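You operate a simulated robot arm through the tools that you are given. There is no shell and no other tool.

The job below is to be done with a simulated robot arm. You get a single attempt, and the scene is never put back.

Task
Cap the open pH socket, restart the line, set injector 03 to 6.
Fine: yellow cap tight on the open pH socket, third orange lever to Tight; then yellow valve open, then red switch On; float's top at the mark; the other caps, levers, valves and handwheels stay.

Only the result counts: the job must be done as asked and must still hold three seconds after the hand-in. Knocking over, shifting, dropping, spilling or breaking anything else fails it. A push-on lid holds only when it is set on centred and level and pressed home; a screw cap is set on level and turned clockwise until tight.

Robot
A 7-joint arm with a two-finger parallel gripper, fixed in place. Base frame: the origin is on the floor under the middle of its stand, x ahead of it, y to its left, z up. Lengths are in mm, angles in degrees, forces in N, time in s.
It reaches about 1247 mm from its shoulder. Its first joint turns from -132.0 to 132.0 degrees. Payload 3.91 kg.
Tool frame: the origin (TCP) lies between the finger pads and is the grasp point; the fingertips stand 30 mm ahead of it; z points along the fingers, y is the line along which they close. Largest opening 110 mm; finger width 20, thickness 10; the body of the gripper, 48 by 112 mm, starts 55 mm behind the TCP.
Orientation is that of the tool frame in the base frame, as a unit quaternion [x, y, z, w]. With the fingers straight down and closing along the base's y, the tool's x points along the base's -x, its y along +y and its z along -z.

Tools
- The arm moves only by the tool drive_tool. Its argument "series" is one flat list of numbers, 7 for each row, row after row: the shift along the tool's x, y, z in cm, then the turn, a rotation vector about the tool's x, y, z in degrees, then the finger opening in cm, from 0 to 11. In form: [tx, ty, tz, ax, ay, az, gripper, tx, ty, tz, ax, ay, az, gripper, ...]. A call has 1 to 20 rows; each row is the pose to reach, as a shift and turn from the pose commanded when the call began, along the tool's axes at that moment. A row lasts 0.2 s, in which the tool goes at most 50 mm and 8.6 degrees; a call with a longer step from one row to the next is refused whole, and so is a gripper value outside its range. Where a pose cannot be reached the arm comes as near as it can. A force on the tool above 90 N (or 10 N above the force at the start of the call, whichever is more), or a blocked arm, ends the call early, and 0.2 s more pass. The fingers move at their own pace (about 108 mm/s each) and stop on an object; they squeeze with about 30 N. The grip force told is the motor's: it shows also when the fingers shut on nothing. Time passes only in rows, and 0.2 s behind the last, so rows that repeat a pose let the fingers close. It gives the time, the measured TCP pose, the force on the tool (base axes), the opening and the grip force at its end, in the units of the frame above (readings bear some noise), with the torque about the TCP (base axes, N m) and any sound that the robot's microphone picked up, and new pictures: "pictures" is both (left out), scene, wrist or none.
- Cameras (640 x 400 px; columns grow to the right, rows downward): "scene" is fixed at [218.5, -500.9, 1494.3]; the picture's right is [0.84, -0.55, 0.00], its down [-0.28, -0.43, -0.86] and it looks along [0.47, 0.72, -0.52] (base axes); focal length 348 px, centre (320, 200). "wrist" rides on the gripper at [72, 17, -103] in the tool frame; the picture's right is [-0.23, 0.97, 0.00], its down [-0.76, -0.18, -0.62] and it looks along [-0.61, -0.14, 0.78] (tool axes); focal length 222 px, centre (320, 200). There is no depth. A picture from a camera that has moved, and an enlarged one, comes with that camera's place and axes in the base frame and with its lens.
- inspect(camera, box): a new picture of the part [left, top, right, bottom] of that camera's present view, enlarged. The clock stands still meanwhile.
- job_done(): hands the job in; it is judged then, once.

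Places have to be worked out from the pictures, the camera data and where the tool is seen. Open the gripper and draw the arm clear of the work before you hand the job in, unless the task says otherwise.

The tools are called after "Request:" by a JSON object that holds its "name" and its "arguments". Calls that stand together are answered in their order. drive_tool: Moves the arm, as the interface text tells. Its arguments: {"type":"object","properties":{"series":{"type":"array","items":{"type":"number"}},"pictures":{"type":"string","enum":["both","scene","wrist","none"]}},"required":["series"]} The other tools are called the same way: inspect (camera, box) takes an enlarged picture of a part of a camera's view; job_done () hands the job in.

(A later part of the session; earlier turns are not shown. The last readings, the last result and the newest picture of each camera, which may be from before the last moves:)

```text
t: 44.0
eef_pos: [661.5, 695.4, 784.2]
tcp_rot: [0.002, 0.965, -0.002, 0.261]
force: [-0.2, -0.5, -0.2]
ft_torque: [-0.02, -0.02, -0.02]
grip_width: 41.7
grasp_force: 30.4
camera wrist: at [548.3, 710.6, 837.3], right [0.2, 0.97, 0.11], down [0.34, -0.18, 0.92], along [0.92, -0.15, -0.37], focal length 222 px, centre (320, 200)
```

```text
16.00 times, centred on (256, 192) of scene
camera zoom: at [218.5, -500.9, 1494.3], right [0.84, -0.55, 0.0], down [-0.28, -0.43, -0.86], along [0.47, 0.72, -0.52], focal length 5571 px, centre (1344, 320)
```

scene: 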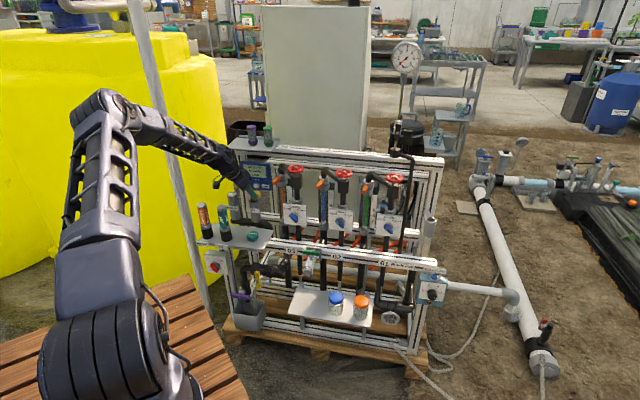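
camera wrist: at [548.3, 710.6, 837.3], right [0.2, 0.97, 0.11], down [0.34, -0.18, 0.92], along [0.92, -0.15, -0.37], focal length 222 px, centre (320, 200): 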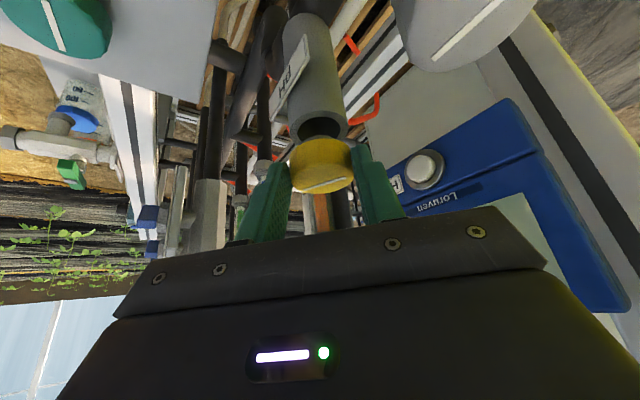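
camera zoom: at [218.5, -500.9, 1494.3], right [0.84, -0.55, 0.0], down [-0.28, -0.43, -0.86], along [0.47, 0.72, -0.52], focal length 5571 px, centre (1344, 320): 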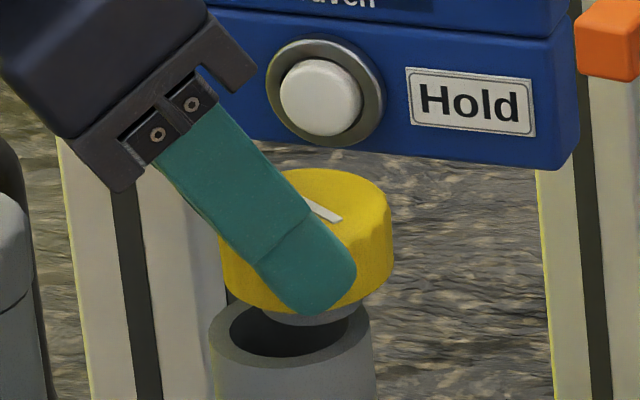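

This second view shows the cap about 6 mm too far in +x and 3 mm short in y, so it sits further forward in the fingers than I assumed. I correct by (−6.1, +2.8) mm and look again.

Request:
{"name": "drive_tool", "arguments": {"series": [0.26, 0.14, -0.15, 0, 0, 0, 3, 0.527, 0.277, -0.309, 0, 0, 0, 3, 0.527, 0.277, -0.309, 0, 0, 0, 3], "pictures": "none"}}

Request:
{"name": "inspect", "arguments": {"camera": "wrist", "box": [256, 80, 384, 160]}}

Request:
{"name": "inspect", "arguments": {"camera": "wrist", "box": [256, 120, 384, 200]}}

Request:
{"name": "inspect", "arguments": {"camera": "scene", "box": [236, 180, 276, 205]}}

```text
t: 44.8
eef_pos: [656.9, 698.3, 784.1]
tcp_rot: [0.001, 0.965, -0.002, 0.261]
force: [0.2, 0.3, 0.0]
ft_torque: [-0.01, 0.02, -0.01]
grip_width: 41.7
grasp_force: 30.5
```

```text
5.00 times, centred on (320, 120) of wrist
camera zoom: at [542.6, 713.5, 837.2], right [0.2, 0.97, 0.11], down [0.34, -0.18, 0.92], along [0.92, -0.15, -0.37], focal length 1111 px, centre (320, 600)
```

zoom: 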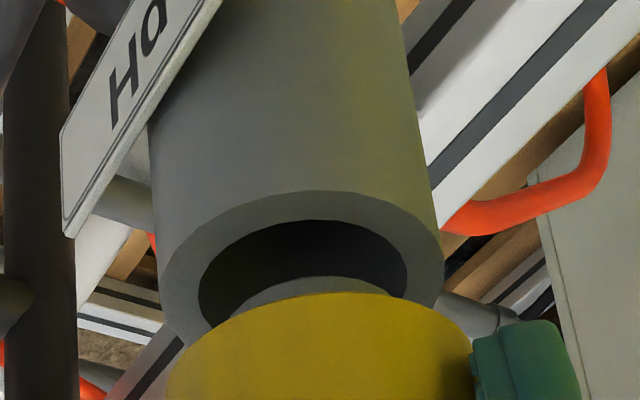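

```text
5.00 times, centred on (320, 160) of wrist
camera zoom: at [542.6, 713.5, 837.2], right [0.2, 0.97, 0.11], down [0.34, -0.18, 0.92], along [0.92, -0.15, -0.37], focal length 1111 px, centre (320, 400)
```

zoom: 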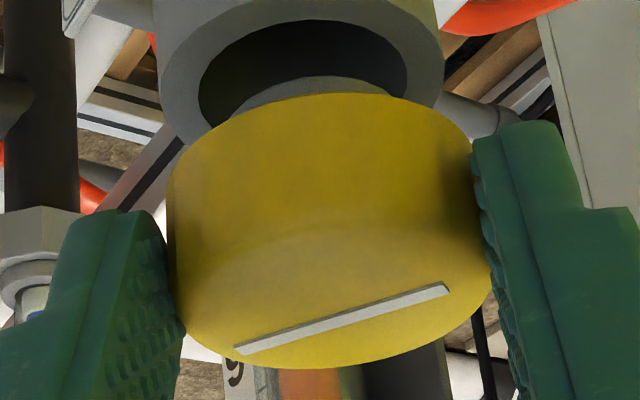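

```text
16.00 times, centred on (256, 192) of scene
camera zoom: at [218.5, -500.9, 1494.3], right [0.84, -0.55, 0.0], down [-0.28, -0.43, -0.86], along [0.47, 0.72, -0.52], focal length 5571 px, centre (1344, 320)
```

zoom: 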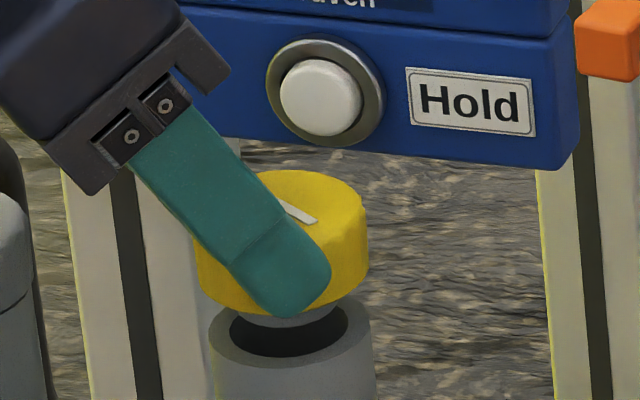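

Both views now agree that the cap is centred over the socket within about half a millimetre, with about 11 mm of gap. I lower gently and watch the force.

Request:
{"name": "drive_tool", "arguments": {"series": [0.15, 0, 0.26, 0, 0, 0, 3, 0.3, 0, 0.52, 0, 0, 0, 3, 0.45, 0, 0.78, 0, 0, 0, 3, 0.5, 0, 0.86, 0, 0, 0, 3], "pictures": "none"}}

Request:
{"name": "inspect", "arguments": {"camera": "scene", "box": [236, 185, 276, 210]}}

Request:
{"name": "inspect", "arguments": {"camera": "wrist", "box": [256, 80, 384, 160]}}

```text
t: 45.8
eef_pos: [657.7, 697.1, 774.0]
tcp_rot: [0.001, 0.965, -0.002, 0.261]
force: [0.0, -0.4, 0.4]
ft_torque: [-0.01, 0.03, -0.02]
grip_width: 41.6
grasp_force: 29.6
```

```text
16.00 times, centred on (256, 198) of scene
camera zoom: at [218.5, -500.9, 1494.3], right [0.84, -0.55, 0.0], down [-0.28, -0.43, -0.86], along [0.47, 0.72, -0.52], focal length 5571 px, centre (1344, 240)
```

zoom: 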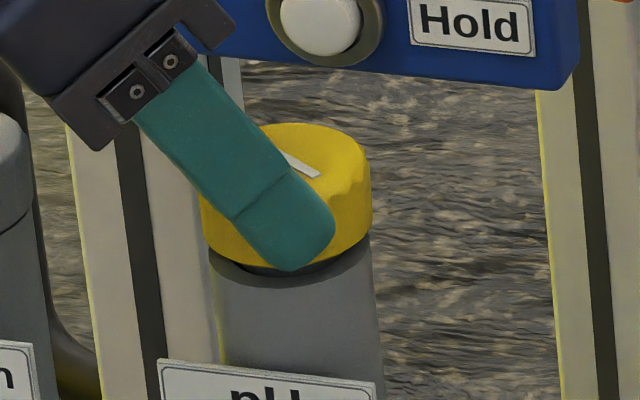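

```text
5.00 times, centred on (320, 120) of wrist
camera zoom: at [542.9, 714.0, 826.8], right [0.2, 0.97, 0.11], down [0.34, -0.18, 0.92], along [0.92, -0.14, -0.37], focal length 1111 px, centre (320, 600)
```

zoom: 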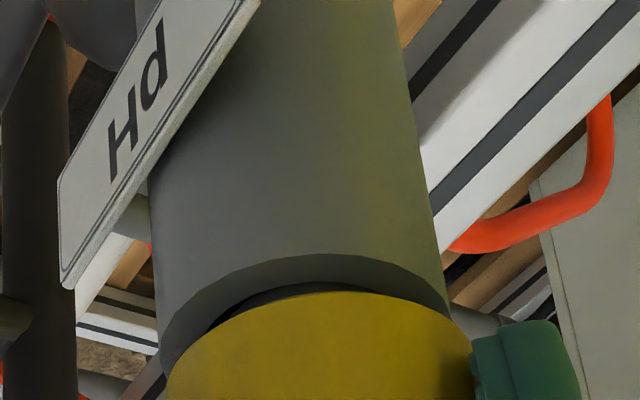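

No contact yet, and the plug seems to be entering the bore. I continue down in small steps.

Request:
{"name": "drive_tool", "arguments": {"series": [0.1, 0, 0.17, 0, 0, 0, 3, 0.15, 0, 0.26, 0, 0, 0, 3, 0.2, 0, 0.345, 0, 0, 0, 3], "pictures": "none"}}

Request:
{"name": "inspect", "arguments": {"camera": "scene", "box": [236, 185, 276, 210]}}

Request:
{"name": "inspect", "arguments": {"camera": "wrist", "box": [256, 80, 384, 160]}}

```text
t: 46.6
eef_pos: [656.0, 697.6, 771.9]
tcp_rot: [0.001, 0.966, -0.001, 0.26]
force: [-0.8, -0.3, 0.6]
ft_torque: [0.04, -0.01, 0.02]
grip_width: 41.4
grasp_force: 30.1
```

```text
16.00 times, centred on (256, 198) of scene
camera zoom: at [218.5, -500.9, 1494.3], right [0.84, -0.55, 0.0], down [-0.28, -0.43, -0.86], along [0.47, 0.72, -0.52], focal length 5571 px, centre (1344, 240)
```

zoom: 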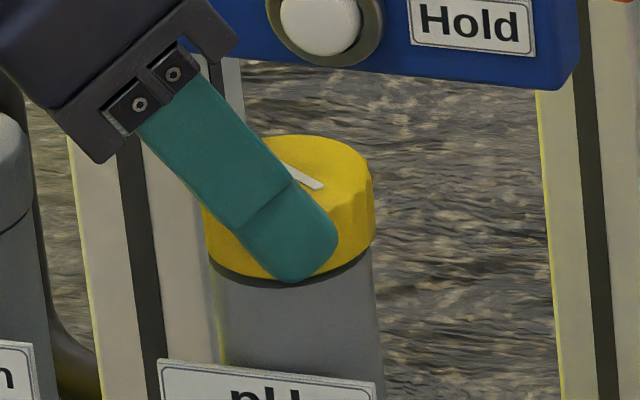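

```text
5.00 times, centred on (320, 120) of wrist
camera zoom: at [543.0, 713.4, 823.4], right [0.2, 0.97, 0.11], down [0.34, -0.18, 0.92], along [0.92, -0.14, -0.37], focal length 1111 px, centre (320, 600)
```

zoom: 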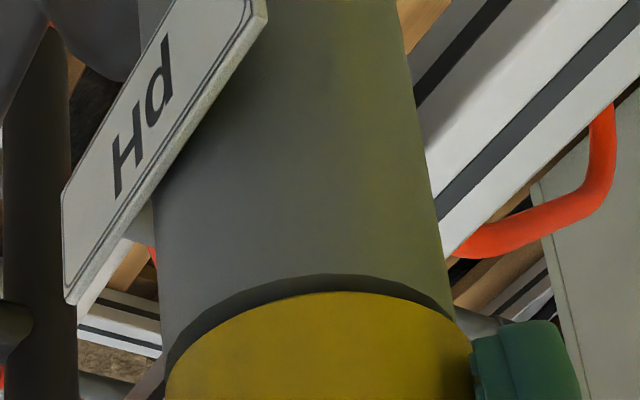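

The plug is inside the bore and the head is about 2–3 mm above the rim. I go down until light contact.

Request:
{"name": "drive_tool", "arguments": {"series": [0.05, 0, 0.086, 0, 0, 0, 3, 0.1, 0, 0.17, 0, 0, 0, 3, 0.1, 0, 0.17, 0, 0, 0, 3], "pictures": "none"}}

```text
t: 47.4
eef_pos: [656.5, 697.4, 769.9]
tcp_rot: [0.0, 0.966, -0.001, 0.26]
force: [-12.8, -16.6, 11.0]
ft_torque: [-0.43, 0.21, -0.31]
grip_width: 41.7
grasp_force: 30.0
```

Contact: the socket pushes the tool toward −x and −y with about 20 N sideways. I ease sideways in that direction to relieve it.

Request:
{"name": "drive_tool", "arguments": {"series": [0.08, -0.1, -0.05, 0, 0, 0, 3, 0.13, -0.2, -0.076, 0, 0, 0, 3, 0.13, -0.2, -0.076, 0, 0, 0, 3], "pictures": "none"}}

Request:
{"name": "inspect", "arguments": {"camera": "scene", "box": [236, 185, 276, 210]}}

Request:
{"name": "inspect", "arguments": {"camera": "wrist", "box": [256, 80, 384, 160]}}

```text
t: 48.2
eef_pos: [655.9, 696.1, 769.0]
tcp_rot: [0.0, 0.965, -0.001, 0.262]
force: [15.2, 11.6, -5.1]
ft_torque: [0.37, -0.49, 0.27]
grip_width: 41.6
grasp_force: 29.6
```

```text
16.00 times, centred on (256, 198) of scene
camera zoom: at [218.5, -500.9, 1494.3], right [0.84, -0.55, 0.0], down [-0.28, -0.43, -0.86], along [0.47, 0.72, -0.52], focal length 5571 px, centre (1344, 240)
```

zoom: 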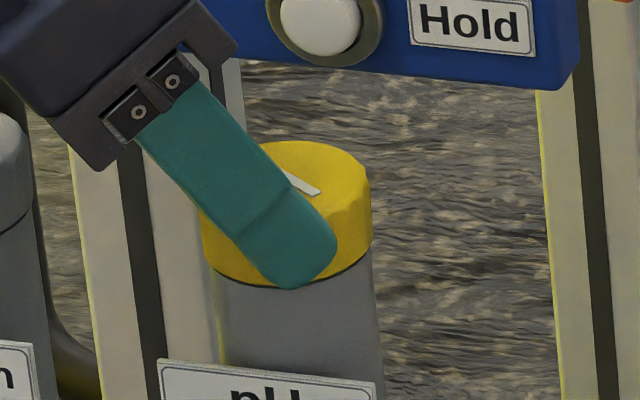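

```text
5.00 times, centred on (320, 120) of wrist
camera zoom: at [542.2, 712.5, 822.0], right [0.2, 0.97, 0.11], down [0.34, -0.18, 0.92], along [0.92, -0.14, -0.37], focal length 1111 px, centre (320, 600)
```

zoom: 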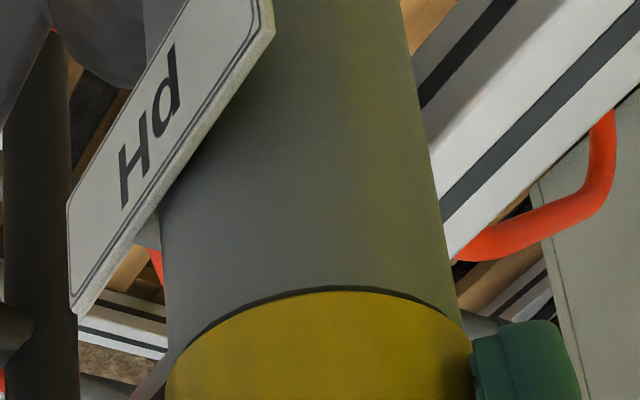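

The side force has reversed, so the centre is about halfway. I go back by about 0.8 mm in each axis.

Request:
{"name": "drive_tool", "arguments": {"series": [-0.06, 0.085, 0.035, 0, 0, 0, 3, -0.06, 0.085, 0.035, 0, 0, 0, 3], "pictures": "none"}}

```text
t: 48.8
eef_pos: [656.3, 696.7, 770.2]
tcp_rot: [0.002, 0.965, -0.002, 0.261]
force: [6.0, 0.0, 3.2]
ft_torque: [0.04, -0.27, 0.02]
grip_width: 41.5
grasp_force: 29.6
```

Forces are now small, so the cap sits centred in the socket. I turn it clockwise about its own axis, first by 32°, watching torque and forces.

Request:
{"name": "drive_tool", "arguments": {"series": [-0.015, 0.251, 0.009, 4.03, 0.02, 6.9, 3, -0.06, 0.496, 0.035, 8.06, 0.05, 13.8, 3, -0.135, 0.732, 0.079, 12.1, 0.07, 20.7, 3, -0.236, 0.954, 0.138, 16.13, 0.1, 27.6, 3], "pictures": "none"}}

Request:
{"name": "inspect", "arguments": {"camera": "scene", "box": [236, 185, 276, 210]}}

Request:
{"name": "inspect", "arguments": {"camera": "wrist", "box": [256, 100, 384, 180]}}

```text
t: 49.8
eef_pos: [658.6, 707.1, 768.8]
tcp_rot: [0.268, 0.928, -0.072, 0.249]
force: [10.3, 10.5, 9.9]
ft_torque: [0.13, -0.36, 0.32]
grip_width: 41.2
grasp_force: 30.0
```

```text
16.00 times, centred on (256, 198) of scene
camera zoom: at [218.5, -500.9, 1494.3], right [0.84, -0.55, 0.0], down [-0.28, -0.43, -0.86], along [0.47, 0.72, -0.52], focal length 5571 px, centre (1344, 240)
```

zoom: 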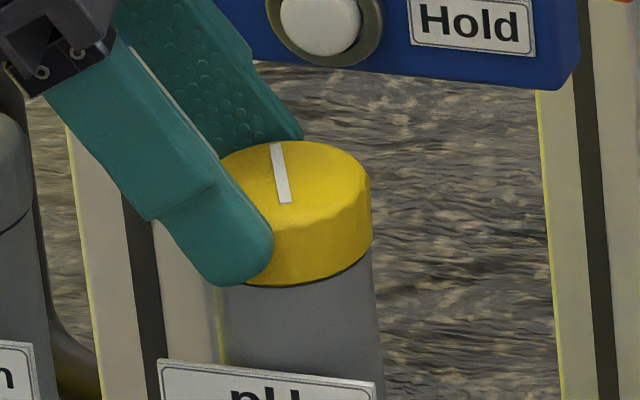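

```text
5.00 times, centred on (320, 140) of wrist
camera zoom: at [571.6, 781.1, 822.1], right [0.69, 0.72, 0.11], down [0.2, -0.33, 0.92], along [0.7, -0.61, -0.37], focal length 1111 px, centre (320, 500)
```

zoom: 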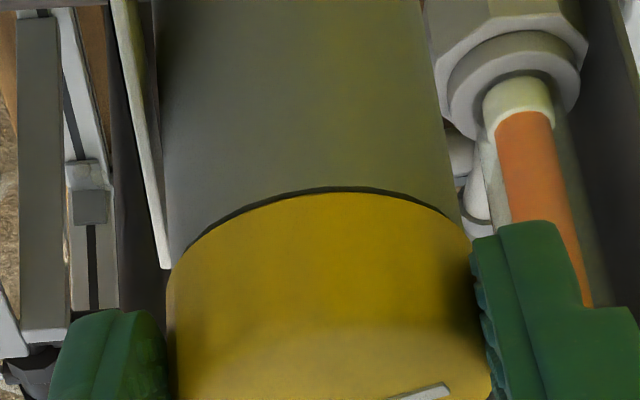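

The cap turns with the gripper and is settling on the rim. I turn it another 32°.

Request:
{"name": "drive_tool", "arguments": {"series": [-0.029, 0.319, 0.017, 4.0, 0, 6.93, 3, -0.074, 0.564, 0.043, 8.01, 0, 13.86, 3, -0.149, 0.8, 0.086, 12.02, 0, 20.78, 3, -0.251, 1.02, 0.145, 16.03, 0, 27.71, 3], "pictures": "both"}}

Request:
{"name": "inspect", "arguments": {"camera": "scene", "box": [236, 185, 276, 210]}}

```text
t: 50.8
eef_pos: [650.0, 705.5, 771.7]
tcp_rot: [0.51, 0.82, -0.139, 0.221]
force: [49.3, 36.9, -23.5]
ft_torque: [0.98, -0.13, 1.54]
grip_width: 74.8
grasp_force: 29.9
camera wrist: at [616.3, 815.5, 824.7], right [0.96, 0.25, 0.11], down [-0.01, -0.39, 0.92], along [0.28, -0.89, -0.37], focal length 222 px, centre (320, 200)
```

scene: 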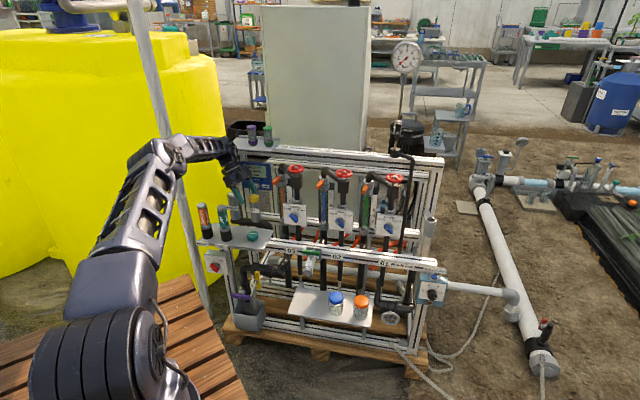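
wrist: 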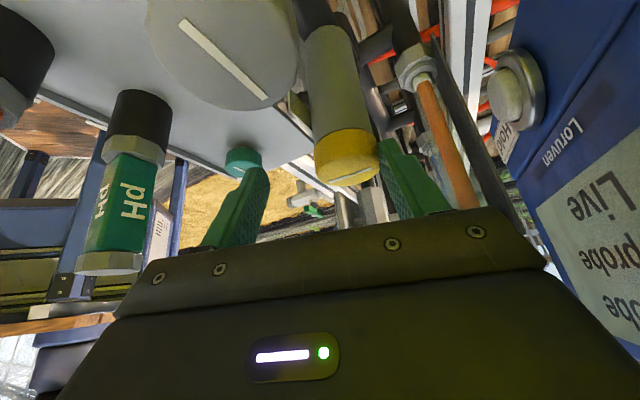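

```text
16.00 times, centred on (256, 198) of scene
camera zoom: at [218.5, -500.9, 1494.3], right [0.84, -0.55, 0.0], down [-0.28, -0.43, -0.86], along [0.47, 0.72, -0.52], focal length 5571 px, centre (1344, 240)
```

zoom: 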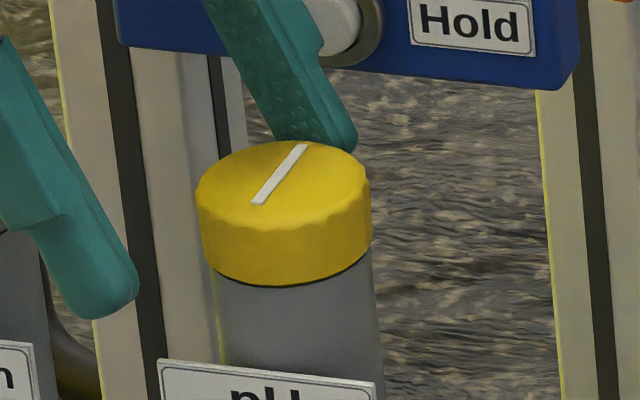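

The gripper's back hit the upper tray's edge at this yaw and was pushed aside, so the fingers lost the cap. The cap still sits upright on the socket. I open the fingers fully and swing back counter-clockwise about the cap's axis, away from the tray.

Request:
{"name": "drive_tool", "arguments": {"series": [0, 0, 0, 0, 0, 0, 11, 0, 0, 0, 0, 0, 0, 11, -0.014, -0.251, 0.009, -4.03, -0.02, -6.92, 11, -0.058, -0.497, 0.035, -8.07, -0.04, -13.84, 11, -0.131, -0.733, 0.079, -12.1, -0.06, -20.76, 11, -0.232, -0.956, 0.139, -16.13, -0.08, -27.68, 11, -0.359, -1.16, 0.213, -20.17, -0.1, -34.6, 11, -0.508, -1.34, 0.301, -24.2, -0.12, -41.5, 11, -0.679, -1.497, 0.402, -28.2, -0.14, -48.4, 11, -0.868, -1.62, 0.512, -32.3, -0.16, -55.4, 11], "pictures": "both"}}

Request:
{"name": "inspect", "arguments": {"camera": "scene", "box": [220, 120, 300, 170]}}

Request:
{"name": "inspect", "arguments": {"camera": "scene", "box": [236, 185, 276, 210]}}

```text
t: 53.0
eef_pos: [655.1, 696.3, 768.9]
tcp_rot: [-0.003, 0.965, 0.0, 0.262]
force: [0.8, -0.4, -0.2]
ft_torque: [-0.03, 0.03, -0.01]
grip_width: 110.2
grasp_force: 0.1
camera wrist: at [541.0, 712.4, 821.3], right [0.19, 0.97, 0.11], down [0.34, -0.17, 0.92], along [0.92, -0.14, -0.37], focal length 222 px, centre (320, 200)
```

scene: 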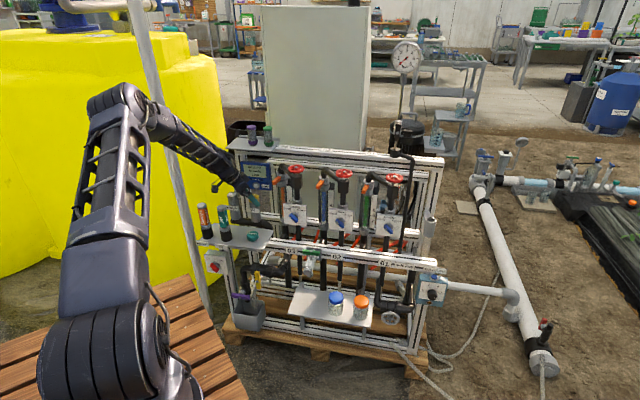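
wrist: 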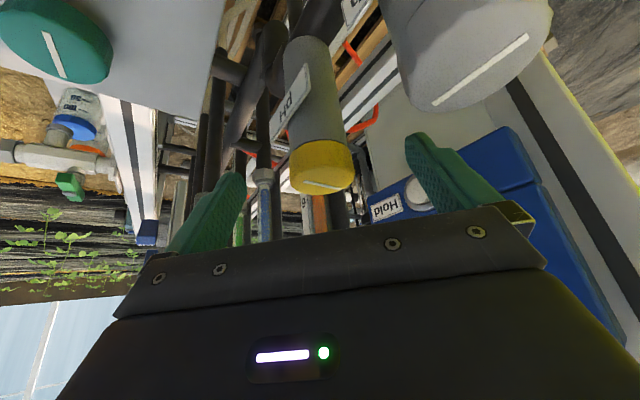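

```text
8.00 times, centred on (260, 145) of scene
camera zoom: at [218.5, -500.9, 1494.3], right [0.84, -0.55, 0.0], down [-0.28, -0.43, -0.86], along [0.47, 0.72, -0.52], focal length 2785 px, centre (800, 640)
```

zoom: 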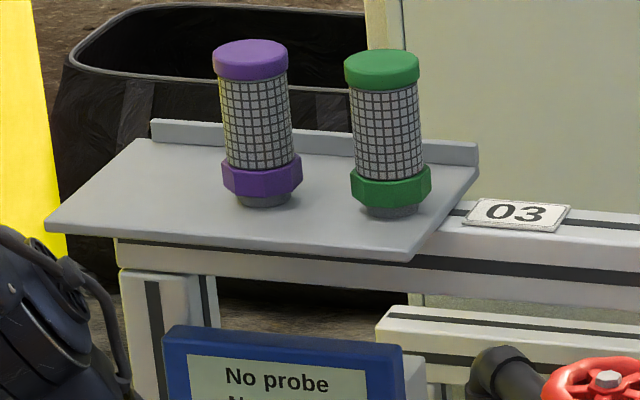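

```text
16.00 times, centred on (256, 198) of scene
camera zoom: at [218.5, -500.9, 1494.3], right [0.84, -0.55, 0.0], down [-0.28, -0.43, -0.86], along [0.47, 0.72, -0.52], focal length 5571 px, centre (1344, 240)
```

zoom: 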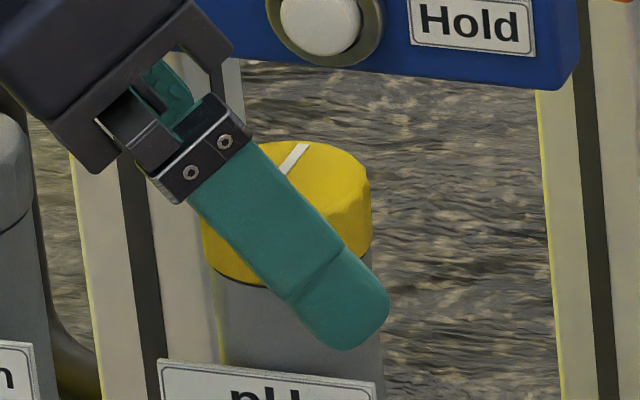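

The filters and tray are undisturbed and the cap is seated. I re-grip more centrally from a yaw of about 70° and will keep later strokes between 70° and −30° to stay off the tray: first I rotate there with the fingers open around the cap.

Request:
{"name": "drive_tool", "arguments": {"series": [-0.114, -0.234, -0.01, -3.93, -0.01, -6.71, 8, -0.25, -0.442, -0.006, -7.87, -0.02, -13.42, 8, -0.408, -0.623, 0.01, -11.8, -0.04, -20.13, 8, -0.584, -0.772, 0.035, -15.73, -0.05, -26.83, 8, -0.768, -0.89, 0.068, -19.67, -0.06, -33.54, 8, -0.959, -0.975, 0.103, -23.6, -0.07, -40.25, 8, -1.153, -1.028, 0.138, -27.53, -0.09, -46.96, 8, -1.343, -1.049, 0.173, -31.47, -0.1, -53.67, 8, -1.525, -1.042, 0.202, -35.4, -0.11, -60.38, 8, -1.525, -1.042, 0.202, -35.4, -0.11, -60.38, 8], "pictures": "both"}}

Request:
{"name": "inspect", "arguments": {"camera": "wrist", "box": [224, 100, 416, 220]}}

Request:
{"name": "inspect", "arguments": {"camera": "scene", "box": [228, 180, 284, 215]}}

```text
t: 55.2
eef_pos: [669.5, 685.5, 774.6]
tcp_rot: [-0.554, 0.79, 0.15, 0.214]
force: [0.2, 0.2, 0.4]
ft_torque: [0.04, -0.03, 0.03]
grip_width: 79.9
grasp_force: 0.0
camera wrist: at [615.9, 582.8, 827.7], right [-0.85, 0.52, 0.11], down [0.28, 0.26, 0.92], along [0.45, 0.82, -0.37], focal length 222 px, centre (320, 200)
```

scene: 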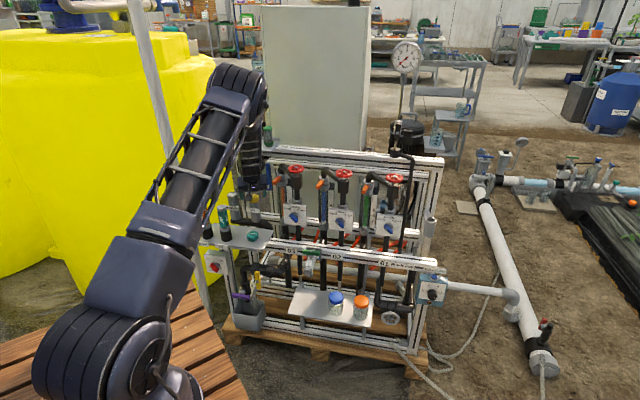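
wrist: 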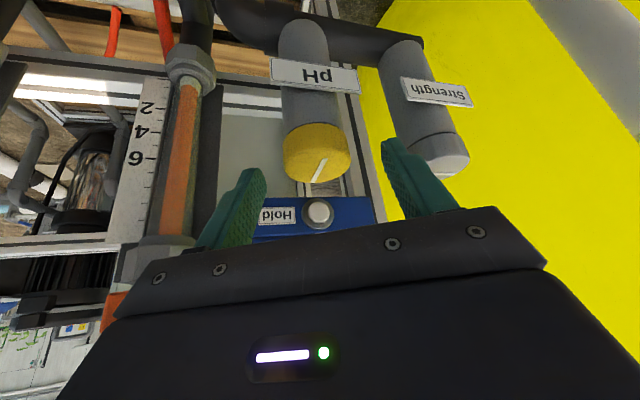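

```text
3.33 times, centred on (320, 160) of wrist
camera zoom: at [615.9, 582.8, 827.7], right [-0.85, 0.52, 0.11], down [0.28, 0.26, 0.92], along [0.45, 0.82, -0.37], focal length 740 px, centre (320, 333)
```

zoom: 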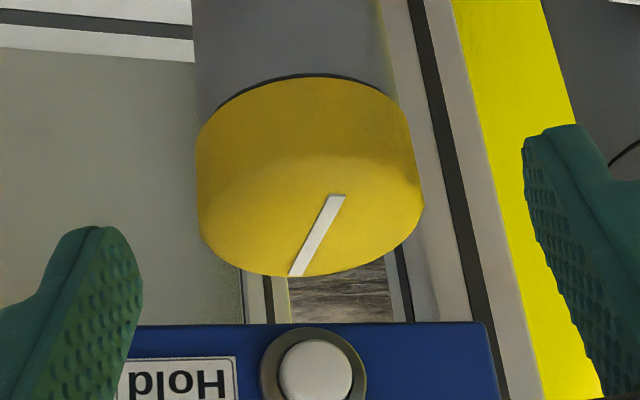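

```text
11.43 times, centred on (256, 198) of scene
camera zoom: at [218.5, -500.9, 1494.3], right [0.84, -0.55, 0.0], down [-0.28, -0.43, -0.86], along [0.47, 0.72, -0.52], focal length 3979 px, centre (1051, 229)
```

zoom: 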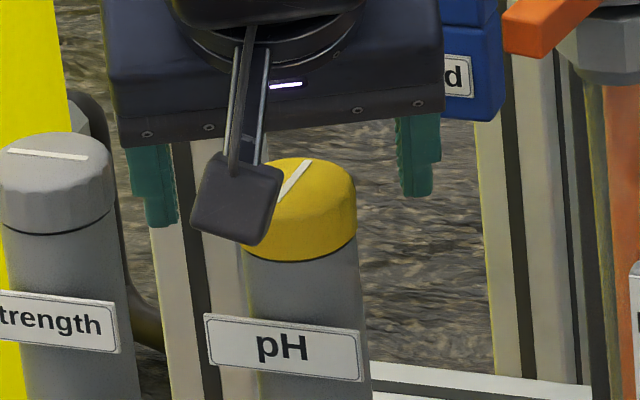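

The cap is seated level. It sits about 2–3 mm toward the left finger, so I shift the tool by −2.5 mm in its y and close.

Request:
{"name": "drive_tool", "arguments": {"series": [0, -0.25, 0, 0, 0, 0, 6, 0, -0.25, 0, 0, 0, 0, 5, 0, -0.25, 0, 0, 0, 0, 3, 0, -0.25, 0, 0, 0, 0, 3], "pictures": "none"}}

Request:
{"name": "inspect", "arguments": {"camera": "wrist", "box": [224, 100, 416, 220]}}

```text
t: 56.2
eef_pos: [673.0, 684.8, 775.6]
tcp_rot: [-0.554, 0.79, 0.15, 0.214]
force: [-2.5, 0.6, -0.2]
ft_torque: [0.05, 0.1, 0.03]
grip_width: 40.2
grasp_force: 29.9
```

```text
3.33 times, centred on (320, 160) of wrist
camera zoom: at [617.7, 582.5, 827.1], right [-0.85, 0.52, 0.11], down [0.28, 0.26, 0.92], along [0.45, 0.81, -0.37], focal length 740 px, centre (320, 333)
```

zoom: 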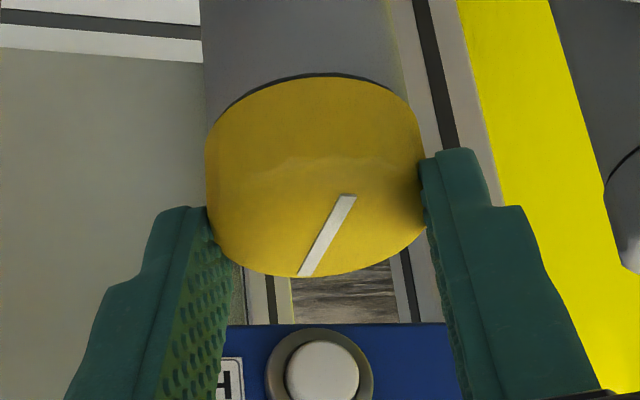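

The grip is centred with no side force, but only the finger ends hold the cap. I open slightly, move down and back by 4 mm each, and close again for more overlap.

Request:
{"name": "drive_tool", "arguments": {"series": [0, 0, 0, 0, 0, 0, 6, 0.27, 0, 0.07, 0, 0, 0, 6, 0.547, 0, 0.143, 0, 0, 0, 6, 0.547, 0, 0.143, 0, 0, 0, 3, 0.547, 0, 0.143, 0, 0, 0, 3], "pictures": "none"}}

Request:
{"name": "inspect", "arguments": {"camera": "wrist", "box": [224, 100, 416, 220]}}

Request:
{"name": "inspect", "arguments": {"camera": "scene", "box": [228, 180, 284, 215]}}

```text
t: 57.4
eef_pos: [670.7, 682.6, 771.2]
tcp_rot: [-0.553, 0.791, 0.15, 0.214]
force: [-6.3, -0.6, 0.2]
ft_torque: [-0.04, 0.26, 0.09]
grip_width: 40.7
grasp_force: 29.1
```

```text
3.33 times, centred on (320, 160) of wrist
camera zoom: at [616.2, 578.8, 823.4], right [-0.85, 0.52, 0.11], down [0.28, 0.26, 0.92], along [0.45, 0.81, -0.37], focal length 740 px, centre (320, 333)
```

zoom: 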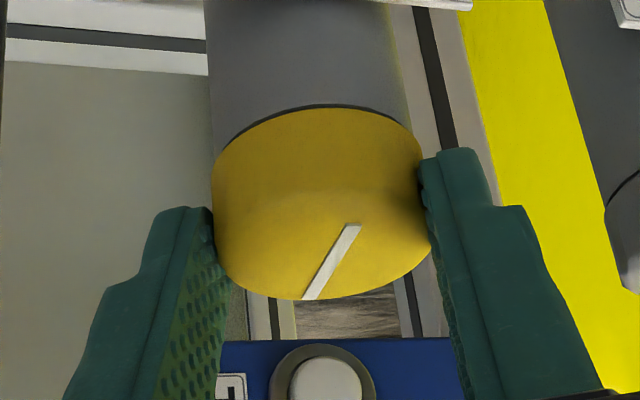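

```text
11.43 times, centred on (256, 198) of scene
camera zoom: at [218.5, -500.9, 1494.3], right [0.84, -0.55, 0.0], down [-0.28, -0.43, -0.86], along [0.47, 0.72, -0.52], focal length 3979 px, centre (1051, 229)
```

zoom: 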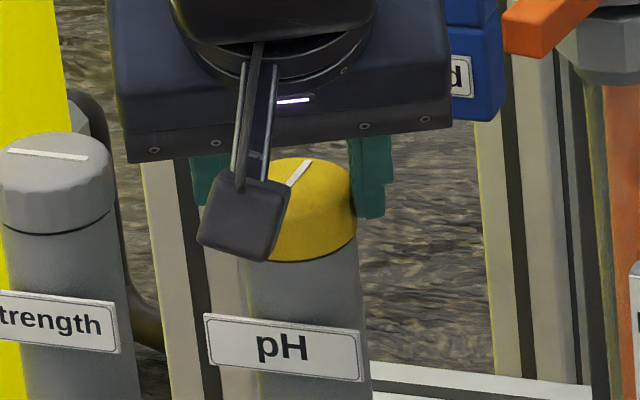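

Better overlap, with the grip at 40.7 mm. I turn clockwise 48° about the cap axis and read the torque.

Request:
{"name": "drive_tool", "arguments": {"series": [-0.013, 0.209, 0.008, 4.04, 0, 6.9, 3, -0.05, 0.414, 0.029, 8.07, 0, 13.81, 3, -0.111, 0.61, 0.066, 12.11, 0, 20.71, 3, -0.196, 0.795, 0.115, 16.14, 0, 27.62, 3, -0.302, 0.965, 0.177, 20.18, 0, 34.52, 3, -0.427, 1.116, 0.25, 24.22, 0, 41.42, 3], "pictures": "none"}}

Request:
{"name": "inspect", "arguments": {"camera": "scene", "box": [228, 180, 284, 215]}}

Request:
{"name": "inspect", "arguments": {"camera": "wrist", "box": [224, 100, 416, 220]}}

```text
t: 58.8
eef_pos: [660.6, 691.1, 770.1]
tcp_rot: [-0.183, 0.947, 0.05, 0.258]
force: [-6.4, 8.6, 4.6]
ft_torque: [0.1, -0.11, 0.72]
grip_width: 41.6
grasp_force: 29.8
```

```text
11.43 times, centred on (256, 198) of scene
camera zoom: at [218.5, -500.9, 1494.3], right [0.84, -0.55, 0.0], down [-0.28, -0.43, -0.86], along [0.47, 0.72, -0.52], focal length 3979 px, centre (1051, 229)
```

zoom: 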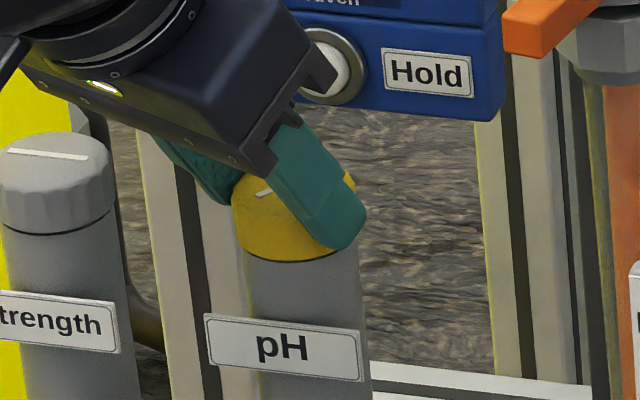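

```text
3.33 times, centred on (320, 160) of wrist
camera zoom: at [549.1, 662.3, 822.8], right [-0.18, 0.98, 0.12], down [0.38, -0.04, 0.92], along [0.91, 0.21, -0.37], focal length 740 px, centre (320, 333)
```

zoom: 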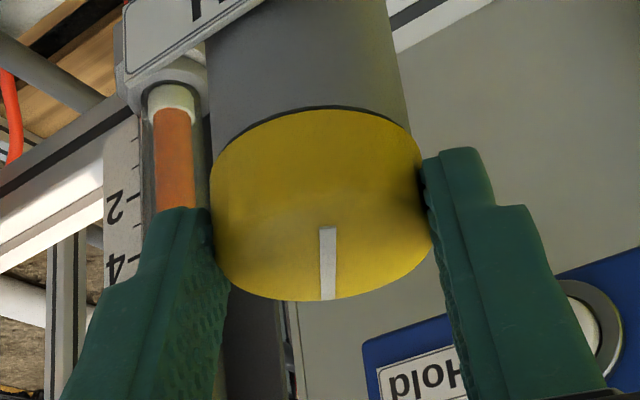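

The turning torque has risen to about 0.7 N·m and the cap has started slipping a little in the fingers, a sign of tightening. I continue the stroke to see whether it still turns.

Request:
{"name": "drive_tool", "arguments": {"series": [-0.015, 0.2, 0.01, 4.03, 0, 6.9, 3, -0.054, 0.39, 0.032, 8.06, 0, 13.8, 3, -0.117, 0.57, 0.068, 12.1, 0, 20.7, 3, -0.2, 0.735, 0.117, 16.13, 0, 27.6, 3], "pictures": "none"}}

Request:
{"name": "inspect", "arguments": {"camera": "scene", "box": [228, 180, 284, 215]}}

Request:
{"name": "inspect", "arguments": {"camera": "wrist", "box": [224, 100, 416, 220]}}

```text
t: 59.8
eef_pos: [661.1, 697.4, 771.9]
tcp_rot: [0.085, 0.961, -0.023, 0.261]
force: [-4.9, 20.6, -3.9]
ft_torque: [0.68, 0.12, 0.77]
grip_width: 40.5
grasp_force: 29.6
```

```text
11.43 times, centred on (256, 198) of scene
camera zoom: at [218.5, -500.9, 1494.3], right [0.84, -0.55, 0.0], down [-0.28, -0.43, -0.86], along [0.47, 0.72, -0.52], focal length 3979 px, centre (1051, 229)
```

zoom: 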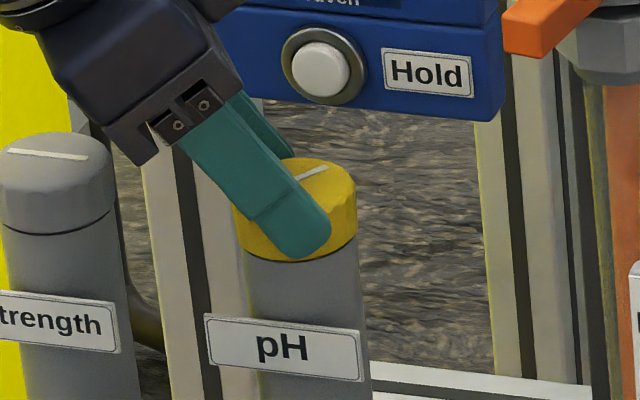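

```text
3.33 times, centred on (320, 160) of wrist
camera zoom: at [551.7, 733.8, 823.3], right [0.36, 0.92, 0.12], down [0.31, -0.24, 0.92], along [0.88, -0.3, -0.37], focal length 740 px, centre (320, 333)
```

zoom: 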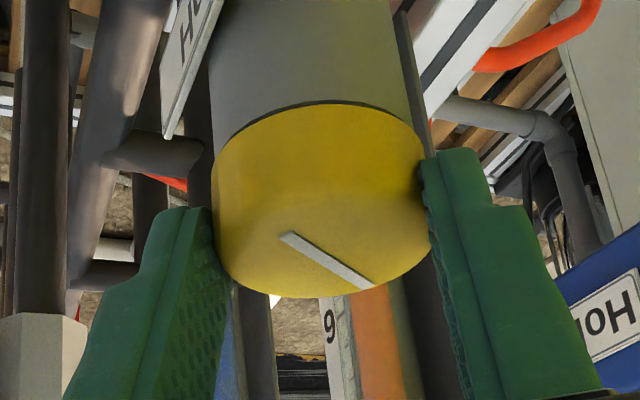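

The cap's mark stayed at about 11° during this stroke while the fingers slipped round it at about 0.75 N·m. In total it has turned about 90° and now seems to be at its stop. I take one more grip and one more stroke to confirm it's tight.

Request:
{"name": "drive_tool", "arguments": {"series": [0, 0, 0, 0, 0, 0, 6.5, 0, 0, 0, 0, 0, 0, 6.5, 0.01, -0.061, -0.006, -4.04, 0, -6.89, 6.5, -0.028, -0.266, 0.016, -8.09, 0, -13.78, 6.5, -0.09, -0.462, 0.053, -12.13, 0, -20.68, 6.5, -0.175, -0.647, 0.102, -16.18, 0, -27.57, 6.5, -0.281, -0.816, 0.165, -20.22, 0, -34.46, 6.5, -0.407, -0.966, 0.238, -24.27, 0, -41.35, 6.5, -0.549, -1.094, 0.322, -28.31, 0, -48.24, 6.5, -0.549, -1.094, 0.322, -28.31, 0, -48.24, 3, -0.549, -1.094, 0.322, -28.31, 0, -48.24, 3], "pictures": "none"}}

Request:
{"name": "inspect", "arguments": {"camera": "wrist", "box": [224, 100, 416, 220]}}

```text
t: 62.2
eef_pos: [666.0, 685.7, 772.4]
tcp_rot: [-0.378, 0.888, 0.104, 0.241]
force: [1.1, 0.5, 2.7]
ft_torque: [0.02, -0.05, 0.03]
grip_width: 41.2
grasp_force: 29.8
```

```text
3.33 times, centred on (320, 160) of wrist
camera zoom: at [574.3, 614.0, 824.0], right [-0.57, 0.82, 0.12], down [0.37, 0.12, 0.92], along [0.74, 0.56, -0.37], focal length 740 px, centre (320, 333)
```

zoom: 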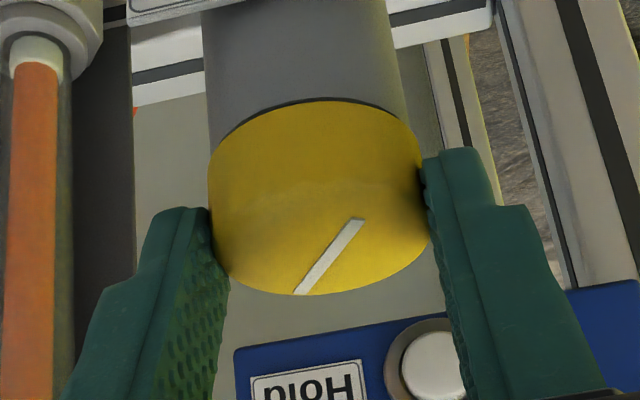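

Request:
{"name": "drive_tool", "arguments": {"series": [-0.012, 0.208, 0.008, 4.05, -0.02, 6.9, 3, -0.05, 0.413, 0.031, 8.1, -0.04, 13.8, 3, -0.112, 0.61, 0.068, 12.16, -0.06, 20.7, 3, -0.198, 0.794, 0.119, 16.2, -0.08, 27.6, 3, -0.304, 0.964, 0.181, 20.26, -0.1, 34.5, 3], "pictures": "none"}}

Request:
{"name": "inspect", "arguments": {"camera": "wrist", "box": [224, 100, 416, 220]}}

Request:
{"name": "inspect", "arguments": {"camera": "scene", "box": [228, 180, 284, 215]}}

```text
t: 63.4
eef_pos: [661.4, 694.5, 770.0]
tcp_rot: [-0.049, 0.964, 0.014, 0.262]
force: [0.6, -0.2, -2.2]
ft_torque: [-0.06, -0.04, 0.25]
grip_width: 41.5
grasp_force: 30.0
```

```text
3.33 times, centred on (320, 160) of wrist
camera zoom: at [546.5, 699.1, 822.7], right [0.1, 0.99, 0.12], down [0.36, -0.14, 0.92], along [0.93, -0.05, -0.37], focal length 740 px, centre (320, 333)
```

zoom: 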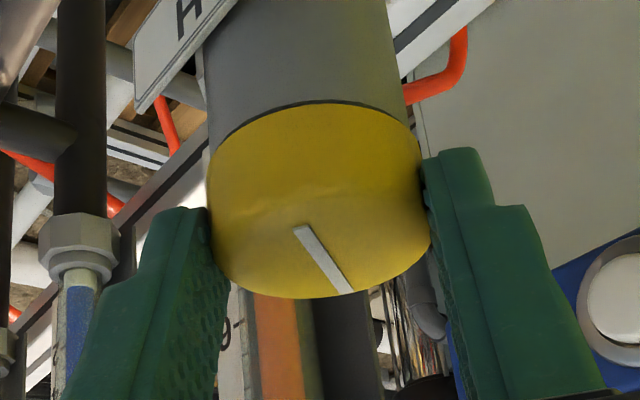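

```text
11.43 times, centred on (256, 198) of scene
camera zoom: at [218.5, -500.9, 1494.3], right [0.84, -0.55, 0.0], down [-0.28, -0.43, -0.86], along [0.47, 0.72, -0.52], focal length 3979 px, centre (1051, 229)
```

zoom: 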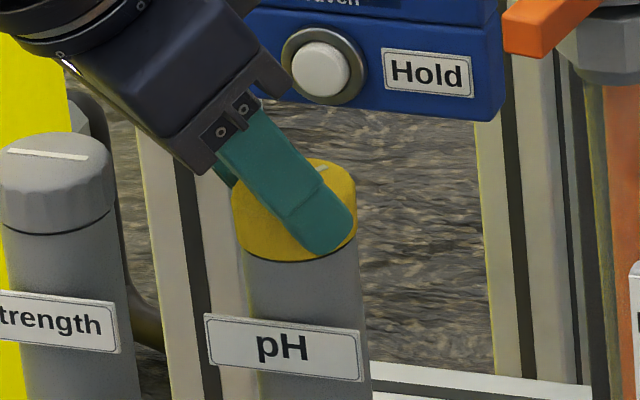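

The mark didn't move during this 40° stroke, so the cap is at its stop. I release and back away along the tool axis to inspect it.

Request:
{"name": "drive_tool", "arguments": {"series": [0, 0, 0, 0, 0, 0, 8, 0, 0, 0, 0, 0, 0, 8, 0, 0, -3, 0, 0, 0, 8, 0, 0, -7, 0, 0, 0, 8, 0, 0, -11.5, 0, 0, 0, 8, 0, 0, -15, 0, 0, 0, 8], "pictures": "both"}}

Request:
{"name": "inspect", "arguments": {"camera": "scene", "box": [228, 180, 284, 215]}}

Request:
{"name": "inspect", "arguments": {"camera": "wrist", "box": [240, 60, 400, 160]}}

```text
t: 64.8
eef_pos: [584.9, 686.1, 901.4]
tcp_rot: [-0.049, 0.964, 0.013, 0.262]
force: [0.4, -0.1, 0.0]
ft_torque: [-0.02, 0.0, 0.01]
grip_width: 80.0
grasp_force: 0.1
camera wrist: at [469.5, 689.8, 953.1], right [0.09, 0.99, 0.12], down [0.36, -0.14, 0.92], along [0.93, -0.05, -0.37], focal length 222 px, centre (320, 200)
```

scene: 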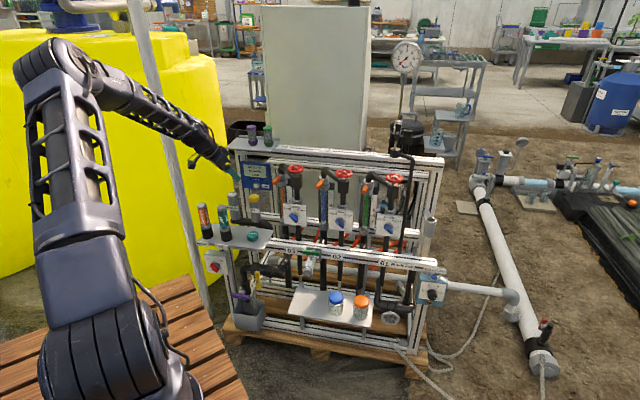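
wrist: 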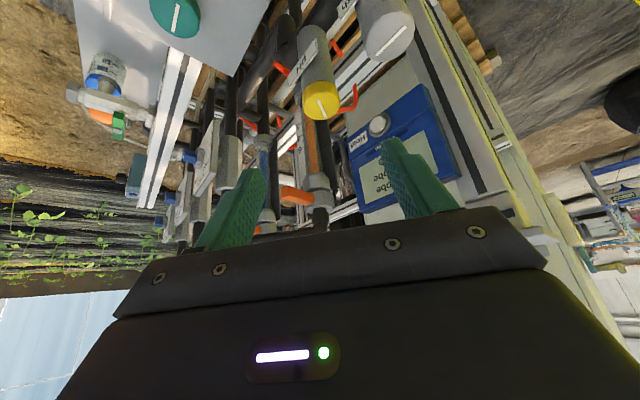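

```text
11.43 times, centred on (256, 198) of scene
camera zoom: at [218.5, -500.9, 1494.3], right [0.84, -0.55, 0.0], down [-0.28, -0.43, -0.86], along [0.47, 0.72, -0.52], focal length 3979 px, centre (1051, 229)
```

zoom: 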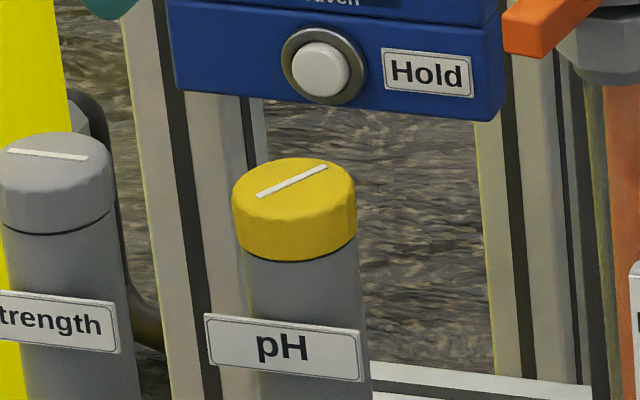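

```text
4.00 times, centred on (320, 110) of wrist
camera zoom: at [469.5, 689.8, 953.1], right [0.09, 0.99, 0.12], down [0.36, -0.14, 0.92], along [0.93, -0.05, -0.37], focal length 888 px, centre (320, 560)
```

zoom: 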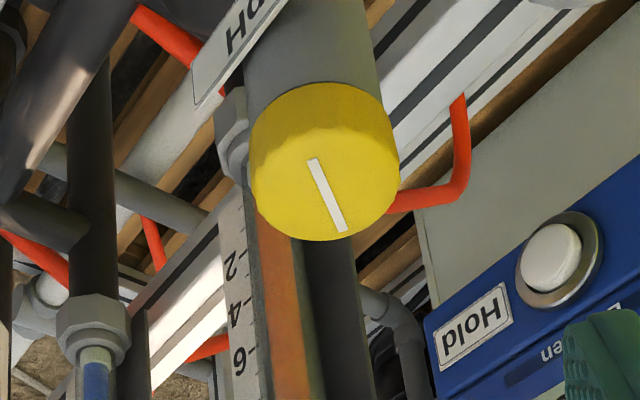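

The cap now looks just like the seated Strength cap: level, with a thin joint line. Next is the yellow valve. I move around in front of it with the tool turned horizontal, about 90 mm short of the handle, for a close look.

Request:
{"name": "drive_tool", "arguments": {"series": [2.61, -3.62, -1.49, -2.54, -4.09, -1.45, 6, 5.23, -7.24, -2.98, -5.09, -8.17, -2.9, 6, 7.84, -10.85, -4.47, -7.63, -12.26, -4.35, 6, 10.45, -14.47, -5.96, -10.17, -16.34, -5.8, 6, 13.34, -16.38, -3.01, -12.71, -20.43, -7.25, 6, 16.23, -18.29, -0.06, -15.26, -24.51, -8.7, 6, 19.11, -20.19, 2.89, -17.8, -28.6, -10.15, 6, 22.0, -22.1, 5.84, -20.34, -32.69, -11.6, 6, 24.89, -24.01, 8.79, -22.89, -36.77, -13.05, 6, 25.68, -24.19, 12.8, -25.43, -40.86, -14.5, 6, 26.47, -24.37, 16.82, -27.97, -44.94, -15.95, 6, 27.26, -24.54, 20.83, -30.51, -49.03, -17.4, 6, 28.05, -24.72, 24.85, -33.06, -53.11, -18.85, 6, 28.84, -24.9, 28.86, -35.6, -57.2, -20.3, 6, 28.84, -24.9, 28.86, -35.6, -57.2, -20.3, 6], "pictures": "both"}}

```text
t: 68.0
eef_pos: [508.2, 428.7, 503.9]
tcp_rot: [-0.272, 0.652, 0.272, 0.653]
force: [1.0, 0.7, -0.9]
ft_torque: [0.04, -0.02, 0.01]
grip_width: 60.1
grasp_force: 0.0
camera wrist: at [425.6, 366.3, 430.5], right [-0.69, 0.69, 0.23], down [-0.31, -0.57, 0.76], along [0.65, 0.45, 0.61], focal length 222 px, centre (320, 200)
```

scene: 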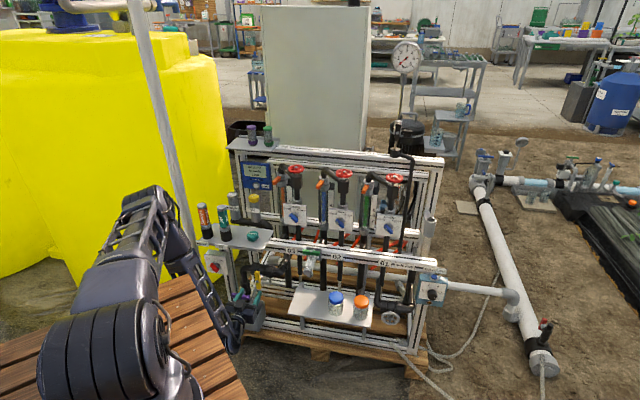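
wrist: 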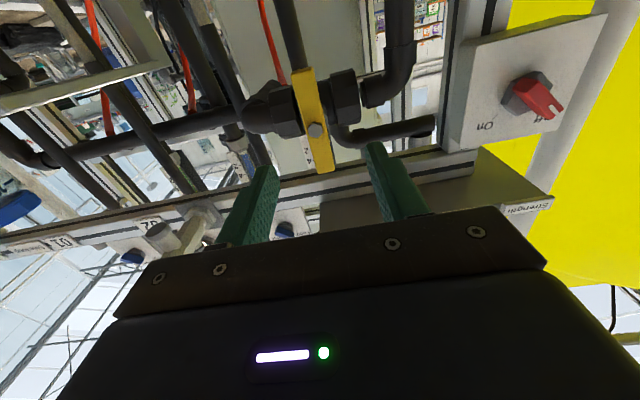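

The yellow handle and red switch are in view. I zoom in on both.

Request:
{"name": "inspect", "arguments": {"camera": "wrist", "box": [240, 50, 400, 150]}}

Request:
{"name": "inspect", "arguments": {"camera": "wrist", "box": [430, 20, 590, 120]}}

Request:
{"name": "inspect", "arguments": {"camera": "scene", "box": [220, 250, 300, 300]}}

```text
4.00 times, centred on (320, 100) of wrist
camera zoom: at [425.6, 366.3, 430.5], right [-0.69, 0.69, 0.23], down [-0.31, -0.57, 0.76], along [0.65, 0.45, 0.61], focal length 888 px, centre (320, 600)
```

zoom: 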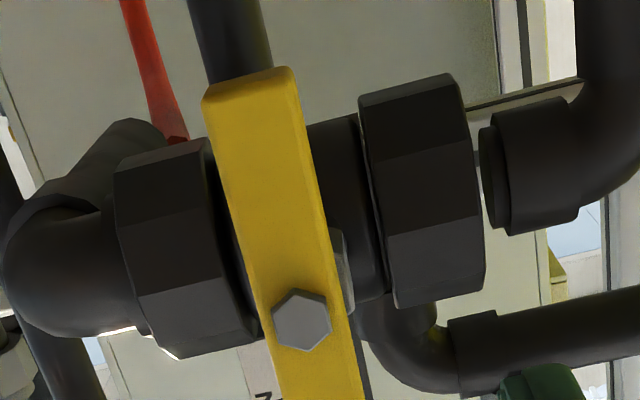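

```text
4.00 times, centred on (510, 70) of wrist
camera zoom: at [425.6, 366.3, 430.5], right [-0.69, 0.69, 0.23], down [-0.31, -0.57, 0.76], along [0.65, 0.45, 0.61], focal length 888 px, centre (-440, 720)
```

zoom: 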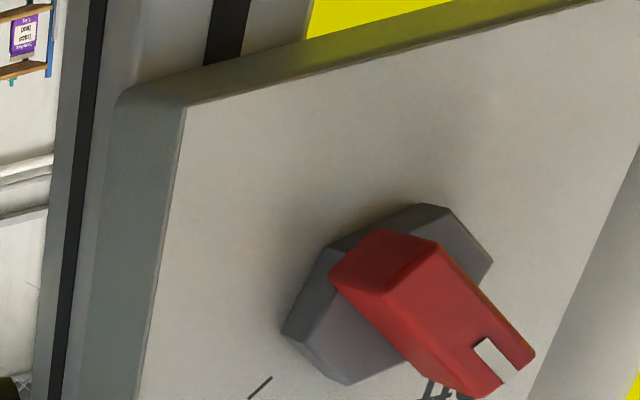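

```text
8.00 times, centred on (260, 275) of scene
camera zoom: at [218.5, -500.9, 1494.3], right [0.84, -0.55, 0.0], down [-0.28, -0.43, -0.86], along [0.47, 0.72, -0.52], focal length 2785 px, centre (800, -400)
```

zoom: 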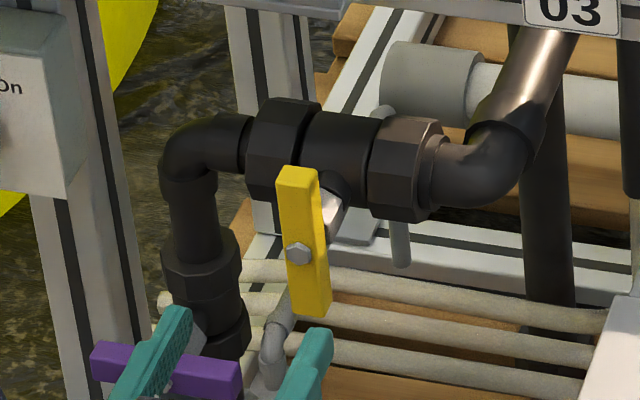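

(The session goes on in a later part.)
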